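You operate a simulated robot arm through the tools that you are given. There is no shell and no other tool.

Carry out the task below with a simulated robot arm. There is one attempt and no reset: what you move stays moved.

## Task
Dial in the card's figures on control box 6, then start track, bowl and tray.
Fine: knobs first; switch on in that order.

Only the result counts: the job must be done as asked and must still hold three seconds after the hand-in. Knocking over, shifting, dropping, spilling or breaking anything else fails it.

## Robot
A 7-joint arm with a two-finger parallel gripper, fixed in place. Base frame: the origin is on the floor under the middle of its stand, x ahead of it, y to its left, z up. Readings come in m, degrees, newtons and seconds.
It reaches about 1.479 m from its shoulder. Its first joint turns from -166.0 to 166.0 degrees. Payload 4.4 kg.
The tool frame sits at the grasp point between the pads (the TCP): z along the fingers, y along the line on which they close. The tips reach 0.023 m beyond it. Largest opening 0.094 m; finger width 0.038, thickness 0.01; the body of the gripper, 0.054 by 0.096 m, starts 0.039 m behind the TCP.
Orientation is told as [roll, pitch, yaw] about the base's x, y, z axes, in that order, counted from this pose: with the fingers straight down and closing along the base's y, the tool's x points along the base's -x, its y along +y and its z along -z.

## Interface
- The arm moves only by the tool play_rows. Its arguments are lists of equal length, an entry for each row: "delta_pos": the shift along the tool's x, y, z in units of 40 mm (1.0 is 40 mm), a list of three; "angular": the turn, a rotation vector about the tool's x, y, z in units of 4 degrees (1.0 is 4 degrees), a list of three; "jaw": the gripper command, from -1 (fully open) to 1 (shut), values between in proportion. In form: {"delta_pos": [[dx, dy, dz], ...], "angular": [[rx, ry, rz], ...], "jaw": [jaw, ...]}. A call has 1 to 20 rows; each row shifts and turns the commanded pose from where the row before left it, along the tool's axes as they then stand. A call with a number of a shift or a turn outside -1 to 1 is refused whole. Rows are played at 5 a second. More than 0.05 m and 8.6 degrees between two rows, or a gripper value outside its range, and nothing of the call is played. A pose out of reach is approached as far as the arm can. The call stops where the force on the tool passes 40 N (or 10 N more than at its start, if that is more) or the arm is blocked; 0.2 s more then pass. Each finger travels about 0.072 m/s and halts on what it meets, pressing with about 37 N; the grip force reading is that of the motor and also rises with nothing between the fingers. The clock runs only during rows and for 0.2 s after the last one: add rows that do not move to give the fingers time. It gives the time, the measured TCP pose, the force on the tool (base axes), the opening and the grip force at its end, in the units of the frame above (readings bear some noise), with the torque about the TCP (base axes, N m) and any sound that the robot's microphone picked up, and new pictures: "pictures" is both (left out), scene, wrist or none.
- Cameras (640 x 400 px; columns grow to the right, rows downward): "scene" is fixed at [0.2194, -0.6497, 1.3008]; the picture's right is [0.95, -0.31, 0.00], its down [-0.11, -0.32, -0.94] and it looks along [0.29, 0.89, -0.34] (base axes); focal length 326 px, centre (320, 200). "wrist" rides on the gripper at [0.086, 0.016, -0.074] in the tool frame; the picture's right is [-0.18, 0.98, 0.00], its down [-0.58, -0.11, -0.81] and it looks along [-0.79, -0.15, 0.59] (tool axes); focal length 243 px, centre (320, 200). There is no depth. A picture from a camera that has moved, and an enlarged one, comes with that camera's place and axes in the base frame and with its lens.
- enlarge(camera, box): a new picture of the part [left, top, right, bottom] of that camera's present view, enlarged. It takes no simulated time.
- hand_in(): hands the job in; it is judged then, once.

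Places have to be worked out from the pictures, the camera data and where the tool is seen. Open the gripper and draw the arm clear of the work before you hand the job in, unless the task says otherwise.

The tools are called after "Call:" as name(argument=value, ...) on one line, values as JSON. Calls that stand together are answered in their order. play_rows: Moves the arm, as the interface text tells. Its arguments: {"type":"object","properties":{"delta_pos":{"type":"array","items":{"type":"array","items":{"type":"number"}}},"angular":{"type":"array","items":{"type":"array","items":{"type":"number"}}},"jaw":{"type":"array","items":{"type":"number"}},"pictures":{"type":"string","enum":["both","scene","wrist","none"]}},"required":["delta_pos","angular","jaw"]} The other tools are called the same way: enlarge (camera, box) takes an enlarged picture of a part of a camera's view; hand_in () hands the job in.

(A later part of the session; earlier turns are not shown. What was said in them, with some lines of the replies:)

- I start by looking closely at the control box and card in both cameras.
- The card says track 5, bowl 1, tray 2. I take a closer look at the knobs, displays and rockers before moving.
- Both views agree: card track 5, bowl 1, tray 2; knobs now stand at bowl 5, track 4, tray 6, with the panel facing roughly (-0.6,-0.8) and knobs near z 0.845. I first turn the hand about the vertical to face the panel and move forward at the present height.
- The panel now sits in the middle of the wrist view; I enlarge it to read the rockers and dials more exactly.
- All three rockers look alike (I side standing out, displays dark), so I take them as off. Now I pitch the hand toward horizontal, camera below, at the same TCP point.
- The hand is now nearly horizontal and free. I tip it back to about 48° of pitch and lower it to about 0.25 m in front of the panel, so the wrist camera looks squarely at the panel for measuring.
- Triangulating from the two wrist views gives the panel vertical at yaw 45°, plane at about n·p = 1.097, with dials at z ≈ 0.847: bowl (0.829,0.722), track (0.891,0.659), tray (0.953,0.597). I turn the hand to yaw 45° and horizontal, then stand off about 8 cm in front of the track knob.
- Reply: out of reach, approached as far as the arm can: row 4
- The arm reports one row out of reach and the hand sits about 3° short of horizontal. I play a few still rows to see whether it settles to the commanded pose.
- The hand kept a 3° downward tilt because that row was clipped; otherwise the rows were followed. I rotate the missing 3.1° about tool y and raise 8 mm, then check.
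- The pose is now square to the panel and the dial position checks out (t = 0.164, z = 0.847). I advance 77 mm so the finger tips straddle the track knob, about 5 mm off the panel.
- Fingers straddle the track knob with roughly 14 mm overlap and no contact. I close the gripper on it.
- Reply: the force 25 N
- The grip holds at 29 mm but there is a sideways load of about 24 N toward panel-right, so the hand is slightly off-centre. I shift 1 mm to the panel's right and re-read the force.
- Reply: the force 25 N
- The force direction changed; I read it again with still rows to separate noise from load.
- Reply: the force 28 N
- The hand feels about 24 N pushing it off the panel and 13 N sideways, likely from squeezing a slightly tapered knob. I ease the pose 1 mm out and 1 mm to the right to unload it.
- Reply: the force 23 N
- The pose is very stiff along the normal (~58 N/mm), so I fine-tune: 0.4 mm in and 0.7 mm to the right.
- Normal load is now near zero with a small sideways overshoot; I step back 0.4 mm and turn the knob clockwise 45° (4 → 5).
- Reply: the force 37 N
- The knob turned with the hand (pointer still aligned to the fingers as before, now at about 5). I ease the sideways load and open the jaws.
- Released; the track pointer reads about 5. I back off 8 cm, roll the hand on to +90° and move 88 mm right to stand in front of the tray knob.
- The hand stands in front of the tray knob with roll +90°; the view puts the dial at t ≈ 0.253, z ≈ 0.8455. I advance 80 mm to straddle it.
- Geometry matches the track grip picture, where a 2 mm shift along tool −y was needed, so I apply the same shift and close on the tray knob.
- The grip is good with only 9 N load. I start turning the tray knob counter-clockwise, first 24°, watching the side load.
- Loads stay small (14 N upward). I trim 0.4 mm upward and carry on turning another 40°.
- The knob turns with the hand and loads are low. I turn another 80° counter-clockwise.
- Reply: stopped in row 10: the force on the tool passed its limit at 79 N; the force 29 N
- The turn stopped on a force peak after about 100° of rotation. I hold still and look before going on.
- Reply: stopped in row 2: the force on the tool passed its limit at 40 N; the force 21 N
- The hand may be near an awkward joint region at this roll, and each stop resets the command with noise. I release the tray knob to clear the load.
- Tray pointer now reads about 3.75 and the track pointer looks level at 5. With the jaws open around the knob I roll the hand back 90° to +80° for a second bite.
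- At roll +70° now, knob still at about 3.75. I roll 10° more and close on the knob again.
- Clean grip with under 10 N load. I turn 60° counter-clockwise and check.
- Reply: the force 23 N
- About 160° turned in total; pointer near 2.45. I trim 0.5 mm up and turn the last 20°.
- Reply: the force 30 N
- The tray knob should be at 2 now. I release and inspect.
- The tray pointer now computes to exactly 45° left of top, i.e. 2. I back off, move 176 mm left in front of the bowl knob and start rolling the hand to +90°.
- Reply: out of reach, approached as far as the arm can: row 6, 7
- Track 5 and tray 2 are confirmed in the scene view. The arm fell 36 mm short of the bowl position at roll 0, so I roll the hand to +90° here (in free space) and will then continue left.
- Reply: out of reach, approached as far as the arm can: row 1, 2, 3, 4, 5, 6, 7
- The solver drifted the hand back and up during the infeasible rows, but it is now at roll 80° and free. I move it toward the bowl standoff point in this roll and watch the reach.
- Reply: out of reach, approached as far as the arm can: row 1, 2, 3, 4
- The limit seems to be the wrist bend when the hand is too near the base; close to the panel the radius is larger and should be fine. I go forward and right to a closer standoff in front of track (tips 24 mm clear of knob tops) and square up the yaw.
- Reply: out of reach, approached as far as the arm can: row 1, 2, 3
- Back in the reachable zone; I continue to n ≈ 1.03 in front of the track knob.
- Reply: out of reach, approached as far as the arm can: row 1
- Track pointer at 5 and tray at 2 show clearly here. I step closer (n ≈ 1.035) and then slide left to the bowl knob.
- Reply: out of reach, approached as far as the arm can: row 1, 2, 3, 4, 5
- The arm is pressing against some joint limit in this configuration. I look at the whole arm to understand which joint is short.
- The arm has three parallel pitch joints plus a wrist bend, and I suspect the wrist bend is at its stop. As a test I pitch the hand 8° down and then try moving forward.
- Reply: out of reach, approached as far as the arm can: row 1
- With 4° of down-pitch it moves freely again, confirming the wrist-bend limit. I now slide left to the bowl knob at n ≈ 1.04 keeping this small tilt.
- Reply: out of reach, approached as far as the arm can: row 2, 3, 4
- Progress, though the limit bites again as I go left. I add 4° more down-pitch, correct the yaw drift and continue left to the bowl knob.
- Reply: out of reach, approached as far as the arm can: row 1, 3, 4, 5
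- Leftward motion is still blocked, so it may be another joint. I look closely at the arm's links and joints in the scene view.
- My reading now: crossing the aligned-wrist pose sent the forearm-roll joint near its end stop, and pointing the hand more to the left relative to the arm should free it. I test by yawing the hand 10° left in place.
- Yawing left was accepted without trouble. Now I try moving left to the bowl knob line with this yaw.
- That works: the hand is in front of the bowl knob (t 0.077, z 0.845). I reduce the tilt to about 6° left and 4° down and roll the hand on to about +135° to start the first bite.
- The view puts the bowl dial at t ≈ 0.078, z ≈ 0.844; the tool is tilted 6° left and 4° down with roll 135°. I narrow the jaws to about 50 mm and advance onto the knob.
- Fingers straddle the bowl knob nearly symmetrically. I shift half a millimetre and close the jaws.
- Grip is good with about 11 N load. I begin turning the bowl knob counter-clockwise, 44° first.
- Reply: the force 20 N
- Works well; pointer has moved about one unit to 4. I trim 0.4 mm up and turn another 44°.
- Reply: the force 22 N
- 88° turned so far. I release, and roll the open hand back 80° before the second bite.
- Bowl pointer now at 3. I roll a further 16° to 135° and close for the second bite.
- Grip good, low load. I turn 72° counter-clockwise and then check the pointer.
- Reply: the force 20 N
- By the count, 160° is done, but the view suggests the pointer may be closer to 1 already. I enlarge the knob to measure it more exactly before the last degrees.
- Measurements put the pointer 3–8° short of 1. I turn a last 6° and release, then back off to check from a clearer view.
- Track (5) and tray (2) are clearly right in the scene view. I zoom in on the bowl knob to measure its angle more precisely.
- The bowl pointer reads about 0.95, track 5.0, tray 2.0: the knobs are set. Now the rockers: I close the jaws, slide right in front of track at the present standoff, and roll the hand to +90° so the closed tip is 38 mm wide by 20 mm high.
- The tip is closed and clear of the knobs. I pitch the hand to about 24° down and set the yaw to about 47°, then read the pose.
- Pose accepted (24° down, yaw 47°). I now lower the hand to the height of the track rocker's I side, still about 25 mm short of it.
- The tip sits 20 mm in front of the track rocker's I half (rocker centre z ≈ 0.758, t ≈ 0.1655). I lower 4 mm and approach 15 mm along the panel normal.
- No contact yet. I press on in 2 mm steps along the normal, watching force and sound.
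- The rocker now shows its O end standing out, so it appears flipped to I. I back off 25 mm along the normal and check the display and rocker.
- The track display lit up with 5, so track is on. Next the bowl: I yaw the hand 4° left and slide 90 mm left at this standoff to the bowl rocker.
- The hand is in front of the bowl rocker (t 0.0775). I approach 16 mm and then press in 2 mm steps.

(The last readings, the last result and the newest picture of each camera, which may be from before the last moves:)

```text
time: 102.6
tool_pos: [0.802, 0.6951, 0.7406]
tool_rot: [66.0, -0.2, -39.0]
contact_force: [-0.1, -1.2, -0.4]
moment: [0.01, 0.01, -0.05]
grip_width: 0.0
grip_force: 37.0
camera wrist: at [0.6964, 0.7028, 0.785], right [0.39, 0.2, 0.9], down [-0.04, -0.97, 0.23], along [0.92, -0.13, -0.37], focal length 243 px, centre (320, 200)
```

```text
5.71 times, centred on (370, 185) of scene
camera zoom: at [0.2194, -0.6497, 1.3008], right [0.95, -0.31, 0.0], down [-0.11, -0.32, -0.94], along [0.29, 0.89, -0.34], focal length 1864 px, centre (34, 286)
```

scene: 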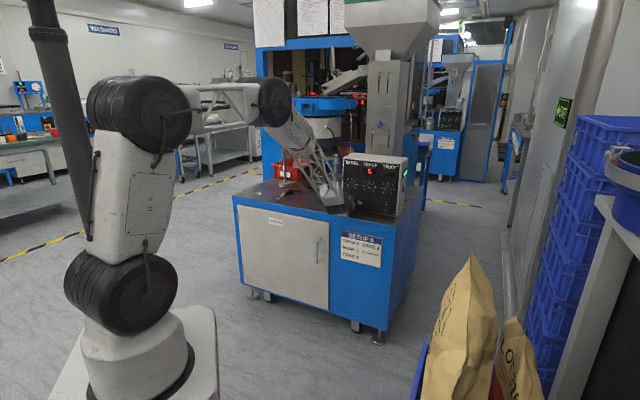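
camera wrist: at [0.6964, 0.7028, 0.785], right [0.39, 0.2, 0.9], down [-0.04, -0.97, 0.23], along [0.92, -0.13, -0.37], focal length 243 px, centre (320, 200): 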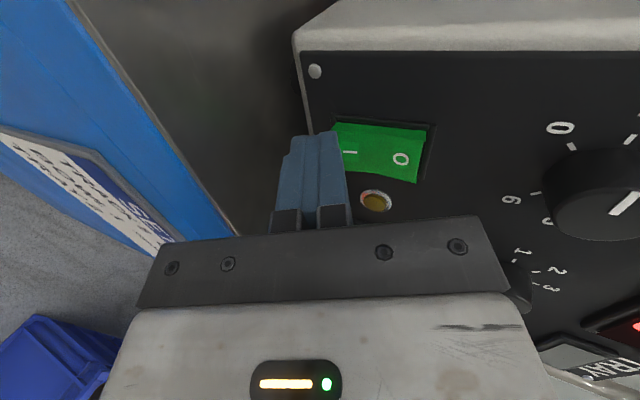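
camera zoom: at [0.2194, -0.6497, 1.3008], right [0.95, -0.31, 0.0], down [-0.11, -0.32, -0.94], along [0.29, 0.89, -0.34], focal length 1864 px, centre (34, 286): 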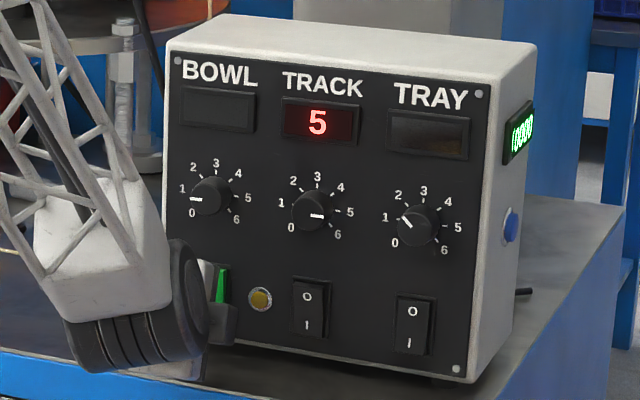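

The bowl display is still dark and the rocker looks only part-way; the tip is about 3 mm short of the depth used on track. I press 4 mm further.

Call:
play_rows(delta_pos=[[-0.0054, 0.0202, 0.0454], [-0.0054, 0.0202, 0.0454], [0, 0, 0]], angular=[[0, 0, 0], [0, 0, 0], [0, 0, 0]], jaw=[1, 1, 1], pictures="both")

Call:
enlarge(camera="wrist", box=[200, 20, 520, 220])

Call:
enlarge(camera="scene", box=[345, 152, 395, 192])

```text
time: 103.4
tool_pos: [0.804, 0.6976, 0.7411]
tool_rot: [66.0, -0.3, -38.8]
contact_force: [-13.3, -12.5, 7.1]
moment: [0.02, -0.22, -0.26]
grip_width: 0.0002
grip_force: 37.2
camera wrist: at [0.6986, 0.7052, 0.7849], right [0.39, 0.2, 0.9], down [-0.04, -0.97, 0.23], along [0.92, -0.13, -0.37], focal length 243 px, centre (320, 200)
```

scene: 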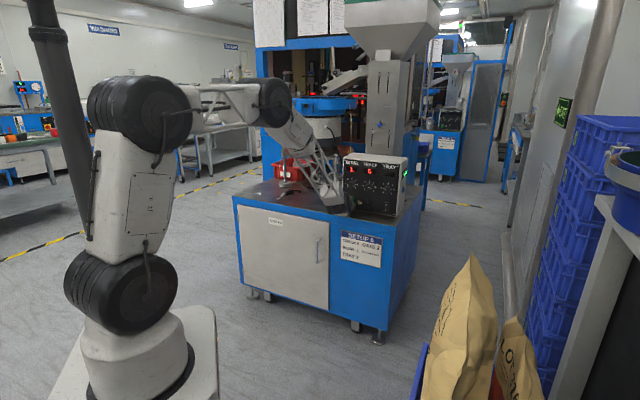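
wrist: 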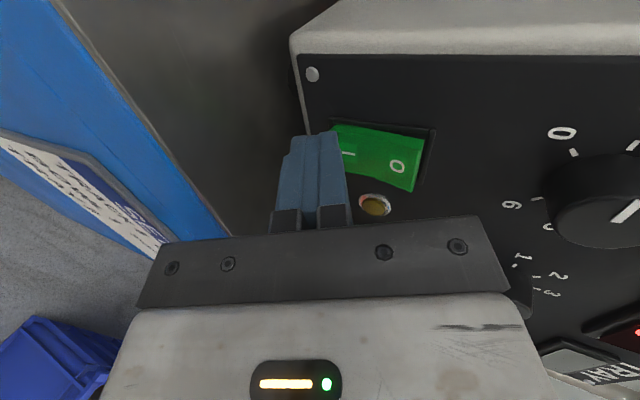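

```text
2.00 times, centred on (360, 120) of wrist
camera zoom: at [0.6986, 0.7052, 0.7849], right [0.39, 0.2, 0.9], down [-0.04, -0.97, 0.23], along [0.92, -0.13, -0.37], focal length 485 px, centre (240, 360)
```

zoom: 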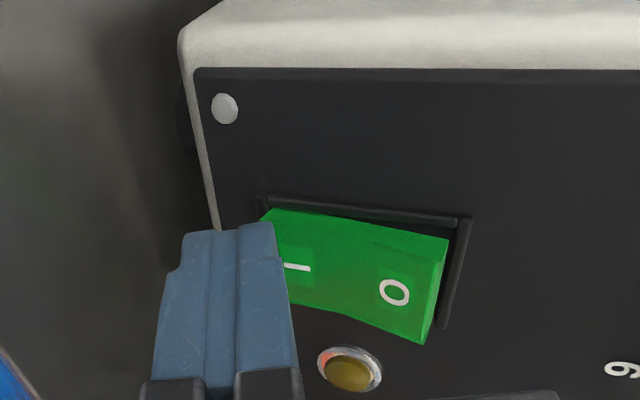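

```text
10.00 times, centred on (370, 172) of scene
camera zoom: at [0.2194, -0.6497, 1.3008], right [0.95, -0.31, 0.0], down [-0.11, -0.32, -0.94], along [0.29, 0.89, -0.34], focal length 3262 px, centre (-180, 480)
```

zoom: 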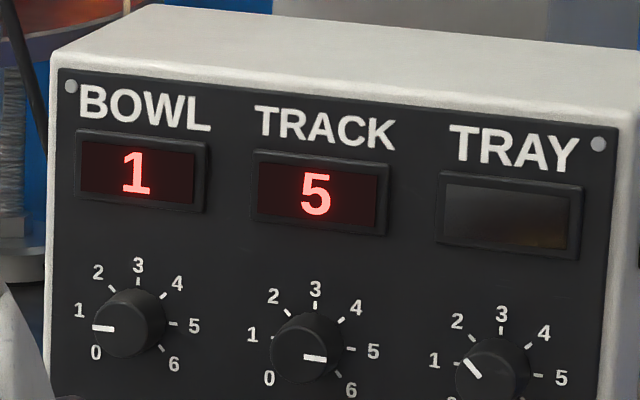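

The bowl display now shows 1 and the track 5. I back off 26 mm, turn the yaw back 4° and slide 177 mm right to the tray rocker.

Call:
play_rows(delta_pos=[[0.035, -0.1313, -0.295], [0.035, -0.1313, -0.295], [0, 0, 0], [-0.885, -0.013, -0.03], [-0.885, -0.013, -0.03], [-0.885, -0.013, -0.03], [-0.885, -0.013, -0.03], [-0.885, -0.013, -0.03], [0, 0, 0]], angular=[[0, 0, 0], [0, 0, 0], [0, -0.914, 0.407], [0, 0, 0], [0, 0, 0], [0, 0, 0], [0, 0, 0], [0, 0, 0], [0, 0, 0]], jaw=[1, 1, 1, 1, 1, 1, 1, 1, 1], pictures="both")

Call:
enlarge(camera="wrist", box=[200, 20, 520, 220])

Call:
enlarge(camera="scene", box=[330, 150, 410, 220])

```text
time: 105.4
tool_pos: [0.9115, 0.555, 0.7427]
tool_rot: [66.0, -0.2, -43.0]
contact_force: [-1.0, 0.2, -0.3]
moment: [0.0, -0.02, -0.03]
grip_width: 0.0
grip_force: 37.3
camera wrist: at [0.8067, 0.5688, 0.7865], right [0.4, 0.17, 0.9], down [-0.11, -0.97, 0.23], along [0.91, -0.19, -0.37], focal length 243 px, centre (320, 200)
```

scene: 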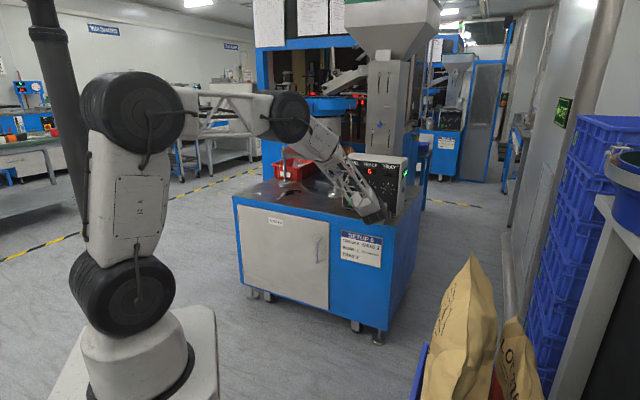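
wrist: 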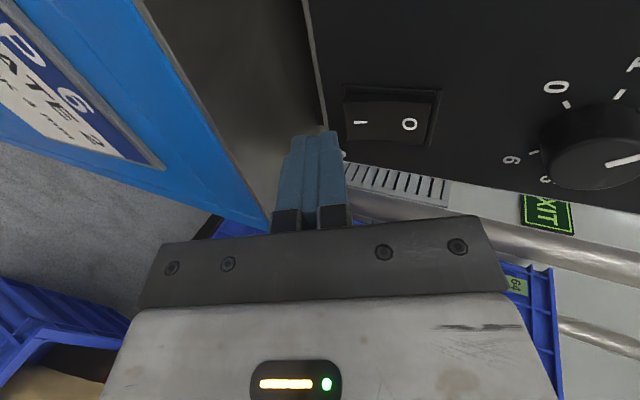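

```text
2.00 times, centred on (360, 120) of wrist
camera zoom: at [0.8067, 0.5688, 0.7865], right [0.4, 0.17, 0.9], down [-0.11, -0.97, 0.23], along [0.91, -0.19, -0.37], focal length 485 px, centre (240, 360)
```

zoom: 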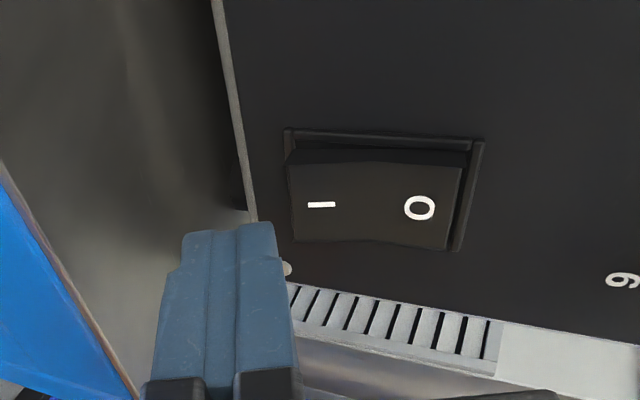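

```text
5.71 times, centred on (370, 185) of scene
camera zoom: at [0.2194, -0.6497, 1.3008], right [0.95, -0.31, 0.0], down [-0.11, -0.32, -0.94], along [0.29, 0.89, -0.34], focal length 1864 px, centre (34, 286)
```

zoom: 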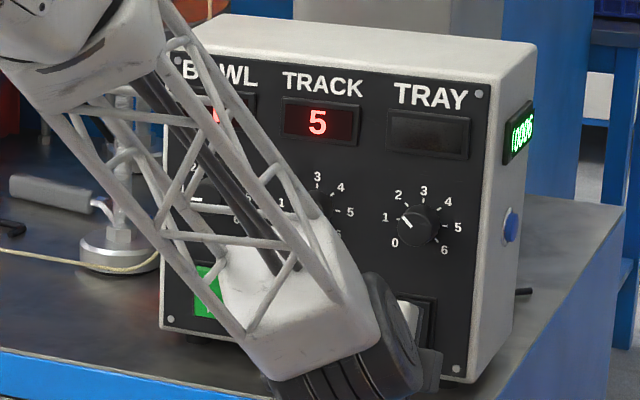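

The tip is in front of the tray rocker (t 0.253). I approach 18 mm and press in 2 mm steps.

Call:
play_rows(delta_pos=[[-0.0083, 0.0915, 0.2054], [-0.0083, 0.0915, 0.2054], [-0.0018, 0.0203, 0.0456], [-0.0018, 0.0203, 0.0456], [-0.0018, 0.0203, 0.0456], [0, 0, 0]], angular=[[0, 0, 0], [0, 0, 0], [0, 0, 0], [0, 0, 0], [0, 0, 0], [0, 0, 0]], jaw=[1, 1, 1, 1, 1, 1], pictures="both")

Call:
enlarge(camera="wrist", box=[200, 20, 520, 220])

Call:
enlarge(camera="scene", box=[330, 150, 410, 220])

```text
time: 106.8
tool_pos: [0.9285, 0.5707, 0.7411]
tool_rot: [66.1, -0.1, -43.0]
contact_force: [0.3, -0.5, 0.1]
moment: [-0.02, -0.02, -0.03]
grip_width: 0.0
grip_force: 37.3
camera wrist: at [0.8236, 0.5861, 0.7858], right [0.4, 0.17, 0.9], down [-0.11, -0.97, 0.23], along [0.91, -0.19, -0.37], focal length 243 px, centre (320, 200)
```

scene: 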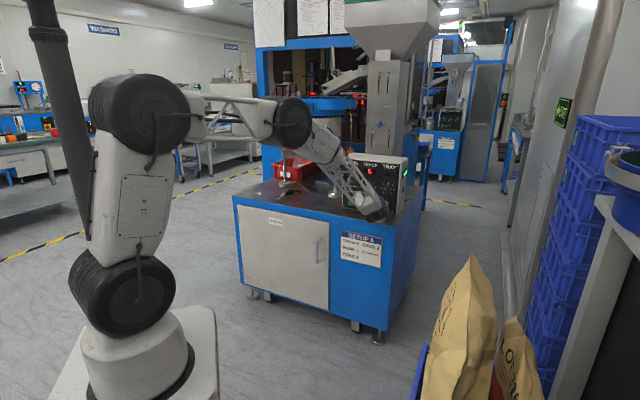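
wrist: 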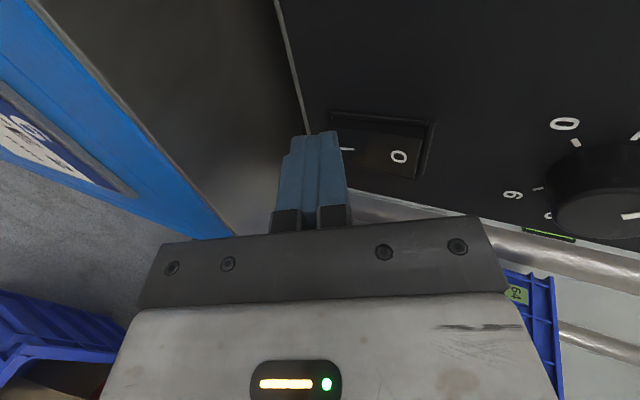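

```text
2.00 times, centred on (360, 120) of wrist
camera zoom: at [0.8236, 0.5861, 0.7858], right [0.4, 0.17, 0.9], down [-0.11, -0.97, 0.23], along [0.91, -0.19, -0.37], focal length 485 px, centre (240, 360)
```

zoom: 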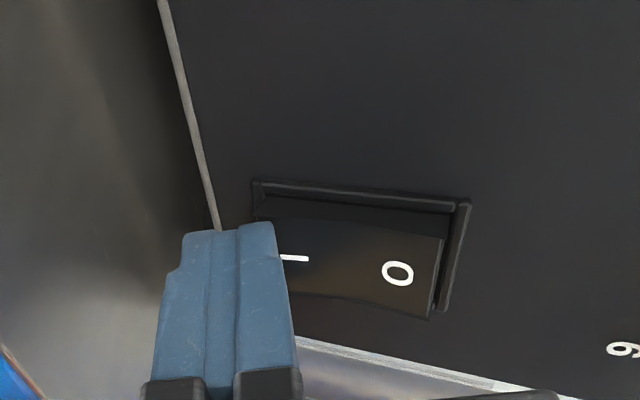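

```text
5.71 times, centred on (370, 185) of scene
camera zoom: at [0.2194, -0.6497, 1.3008], right [0.95, -0.31, 0.0], down [-0.11, -0.32, -0.94], along [0.29, 0.89, -0.34], focal length 1864 px, centre (34, 286)
```

zoom: 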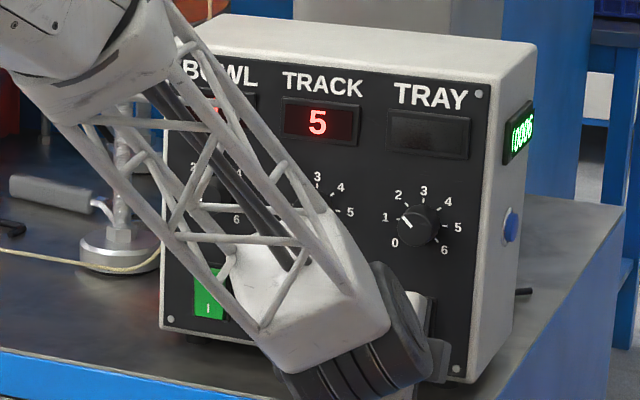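

Part-way; tray display still dark. I press 4 mm further, one 2 mm step at a time.

Call:
play_rows(delta_pos=[[-0.0018, 0.0203, 0.0456], [-0.0018, 0.0203, 0.0456], [0, 0, 0]], angular=[[0, 0, 0], [0, 0, 0], [0, 0, 0]], jaw=[1, 1, 1], pictures="both")

Call:
enlarge(camera="wrist", box=[200, 20, 520, 220])

Call:
enlarge(camera="scene", box=[330, 150, 410, 220])

```text
time: 107.5
tool_pos: [0.9314, 0.5734, 0.7422]
tool_rot: [66.1, -0.3, -42.9]
contact_force: [-20.8, -16.5, 10.2]
moment: [0.09, -0.23, -0.24]
grip_width: 0.0
grip_force: 36.8
stopped in row 3: the force on the tool passed its limit at 42 N (the readings are from after the stop); the commanded pose is now the measured one
camera wrist: at [0.8257, 0.588, 0.7855], right [0.4, 0.17, 0.9], down [-0.11, -0.97, 0.23], along [0.91, -0.19, -0.37], focal length 243 px, centre (320, 200)
```

scene: 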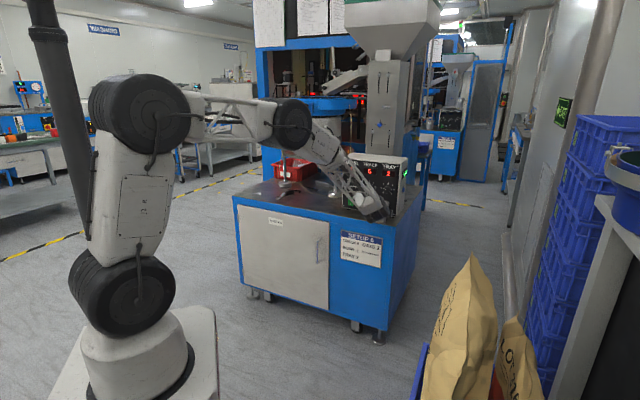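
wrist: 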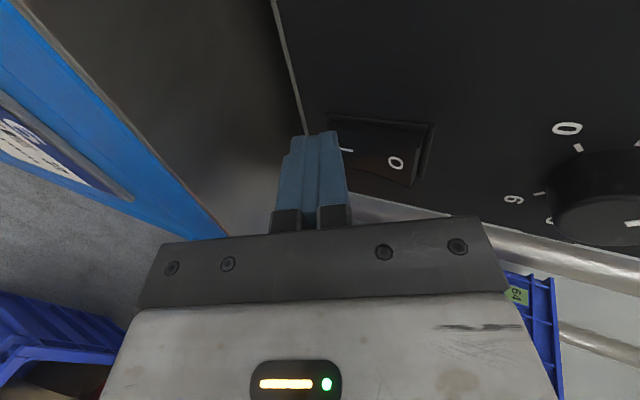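

```text
2.00 times, centred on (360, 120) of wrist
camera zoom: at [0.8257, 0.588, 0.7855], right [0.4, 0.17, 0.9], down [-0.11, -0.97, 0.23], along [0.91, -0.19, -0.37], focal length 485 px, centre (240, 360)
```

zoom: 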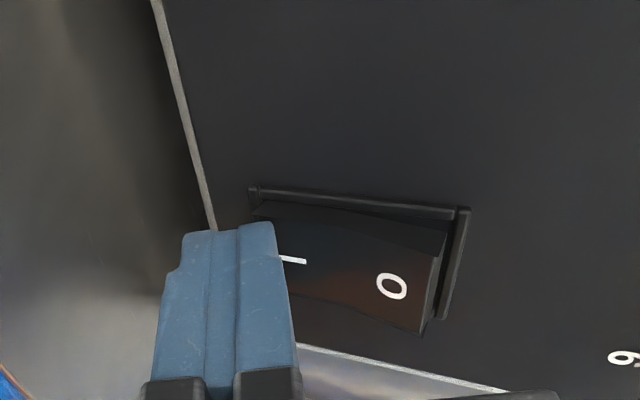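

```text
5.71 times, centred on (370, 185) of scene
camera zoom: at [0.2194, -0.6497, 1.3008], right [0.95, -0.31, 0.0], down [-0.11, -0.32, -0.94], along [0.29, 0.89, -0.34], focal length 1864 px, centre (34, 286)
```

zoom: 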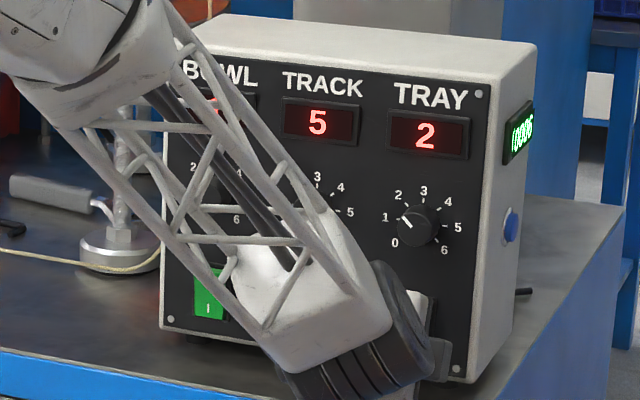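

The tray display shows 2; all three are on in the asked order. I back off 60 mm along the normal and then rise 20 cm clear of the box.

Call:
play_rows(delta_pos=[[0.0275, -0.305, -0.685], [0.0275, -0.305, -0.685], [0, 0.761, -0.339], [0, 0.761, -0.339], [0, 0.761, -0.339], [0, 0.761, -0.339], [0, 0.761, -0.339], [0, 0.761, -0.339], [0, 0, 0]], angular=[[0, 0, 0], [0, 0, 0], [0, 0, 0], [0, 0, 0], [0, 0, 0], [0, 0, 0], [0, 0, 0], [0, 0, 0], [0, 0, 0]], jaw=[1, 1, 1, 1, 1, 1, 1, 1, 1], pictures="both")

Call:
enlarge(camera="scene", box=[330, 150, 410, 220])

```text
time: 109.5
tool_pos: [0.8881, 0.5324, 0.9409]
tool_rot: [66.0, -0.2, -42.9]
contact_force: [0.3, 0.2, 0.6]
moment: [0.0, -0.01, 0.03]
grip_width: 0.0001
grip_force: 37.4
camera wrist: at [0.783, 0.5463, 0.9851], right [0.4, 0.17, 0.9], down [-0.11, -0.97, 0.23], along [0.91, -0.19, -0.37], focal length 243 px, centre (320, 200)
```

scene: 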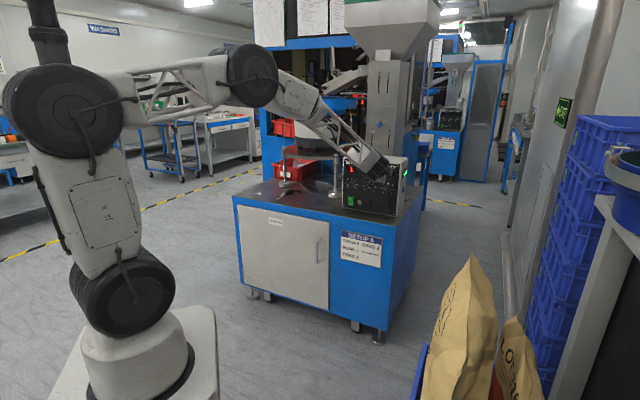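
wrist: 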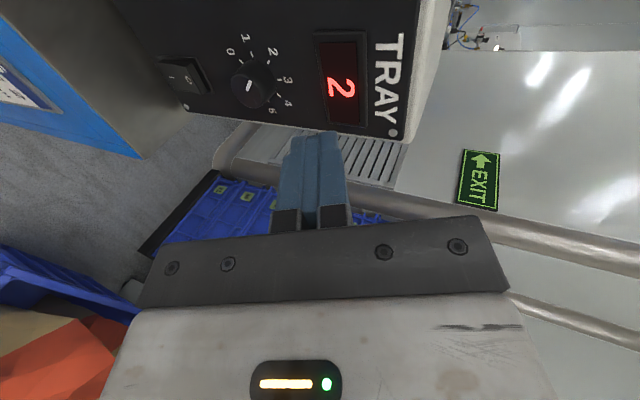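

```text
5.71 times, centred on (370, 185) of scene
camera zoom: at [0.2194, -0.6497, 1.3008], right [0.95, -0.31, 0.0], down [-0.11, -0.32, -0.94], along [0.29, 0.89, -0.34], focal length 1864 px, centre (34, 286)
```

zoom: 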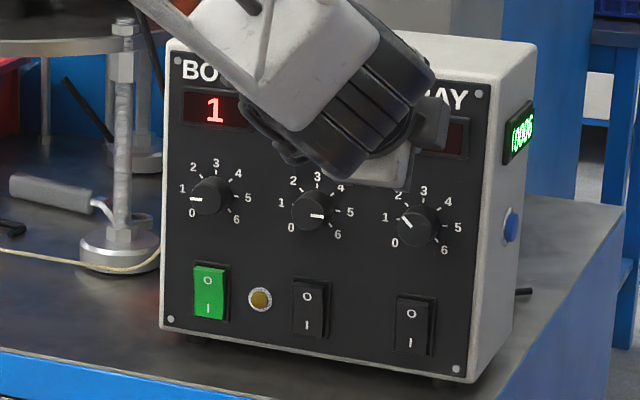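

All three displays are lit (1, 5, 2) and the box stands as before. I draw the hand back and up another 20 cm and open the gripper.

Call:
play_rows(delta_pos=[[0.03, 0.042, -0.93], [0.03, 0.042, -0.93], [0.03, 0.042, -0.93], [0.03, 0.042, -0.93], [0.03, 0.042, -0.93], [0.03, 0.042, -0.93], [0, 0, 0], [0, 0, 0], [0, 0, 0], [0, 0, 0]], angular=[[0, 0, 0], [0, 0, 0], [0, 0, 0], [0, 0, 0], [0, 0, 0], [0, 0, 0], [0, 0, 0], [0, 0, 0], [0, 0, 0], [0, 0, 0]], jaw=[1, 1, 1, 1, 1, 1, -1, -1, -1, -1], pictures="both")

Call:
enlarge(camera="scene", box=[335, 150, 415, 220])

Call:
enlarge(camera="scene", box=[345, 165, 400, 200])

```text
time: 111.7
tool_pos: [0.746, 0.391, 1.0418]
tool_rot: [66.0, -0.2, -42.9]
contact_force: [0.2, 0.9, -0.2]
moment: [0.01, 0.02, 0.02]
grip_width: 0.0941
grip_force: 0.0
camera wrist: at [0.6419, 0.4047, 1.0849], right [0.4, 0.17, 0.9], down [-0.11, -0.97, 0.23], along [0.91, -0.19, -0.37], focal length 243 px, centre (320, 200)
```

scene: 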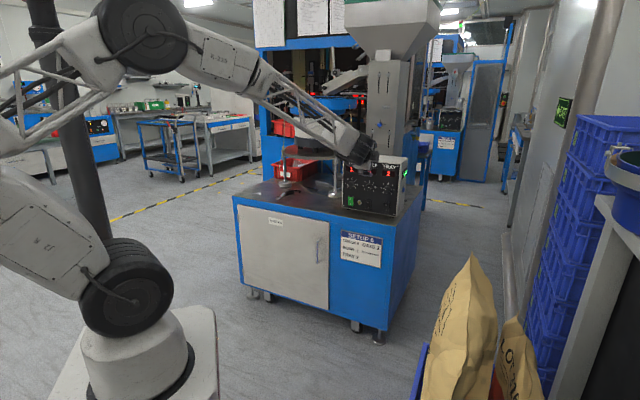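
wrist: 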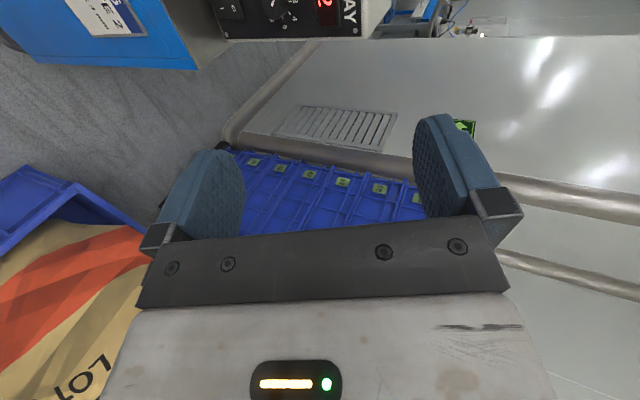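

```text
5.71 times, centred on (375, 185) of scene
camera zoom: at [0.2194, -0.6497, 1.3008], right [0.95, -0.31, 0.0], down [-0.11, -0.32, -0.94], along [0.29, 0.89, -0.34], focal length 1864 px, centre (6, 286)
```

zoom: 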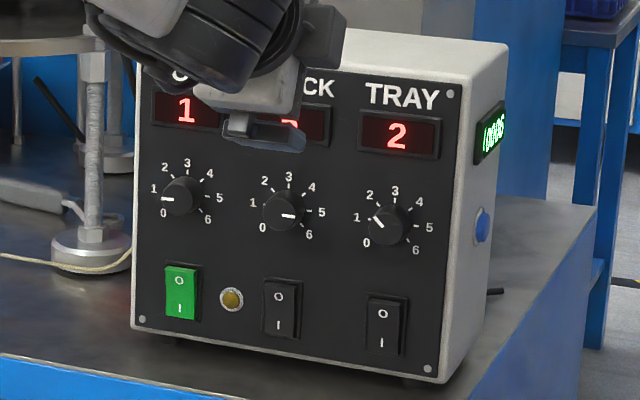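

```text
11.43 times, centred on (372, 182) of scene
camera zoom: at [0.2194, -0.6497, 1.3008], right [0.95, -0.31, 0.0], down [-0.11, -0.32, -0.94], along [0.29, 0.89, -0.34], focal length 3727 px, centre (-280, 400)
```

zoom: 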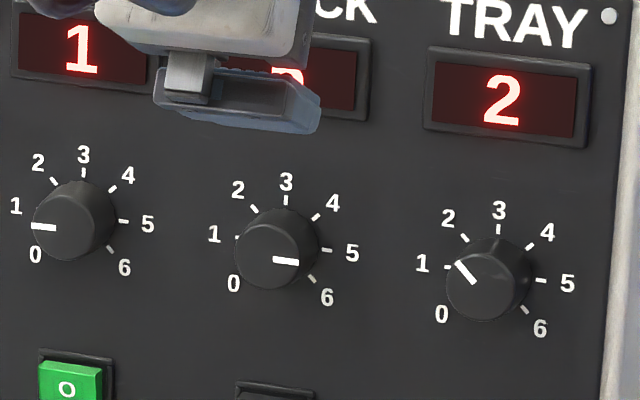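

Displays read bowl 1, track 5, tray 2, the panel screws sit at the same pixels as at the start so nothing has shifted, and the open hand is about 0.3 m clear of the panel. I hand the job in.

Call:
hand_in()

```text
The job is handed in.
```

The card's figures are dialled in on control box 6, and the sections were switched on in the order track, bowl, tray. I handed the job in, but no verdict has come back yet.

- **Knobs:** track is at 5, tray at 2 and bowl at about 0.94. The bowl pointer stands roughly 3° short of its mark. I left it there because correcting it would have meant turning a knob after the switches were on.
- **Displays:** each display lit when its switch went over. They read track 5, bowl 1 and tray 2.
- **Surroundings:** the box had not moved, judging by its panel screws in the scene picture before and after. The force on the hand briefly reached 42 N while pressing the tray switch, and 79 N when the arm stopped while turning the tray knob.

The gripper is open and the hand is about 0.3 m clear of the panel. The card also lists GATE 2 and SHANK 4 mm; the box has no controls for these, so I left them.
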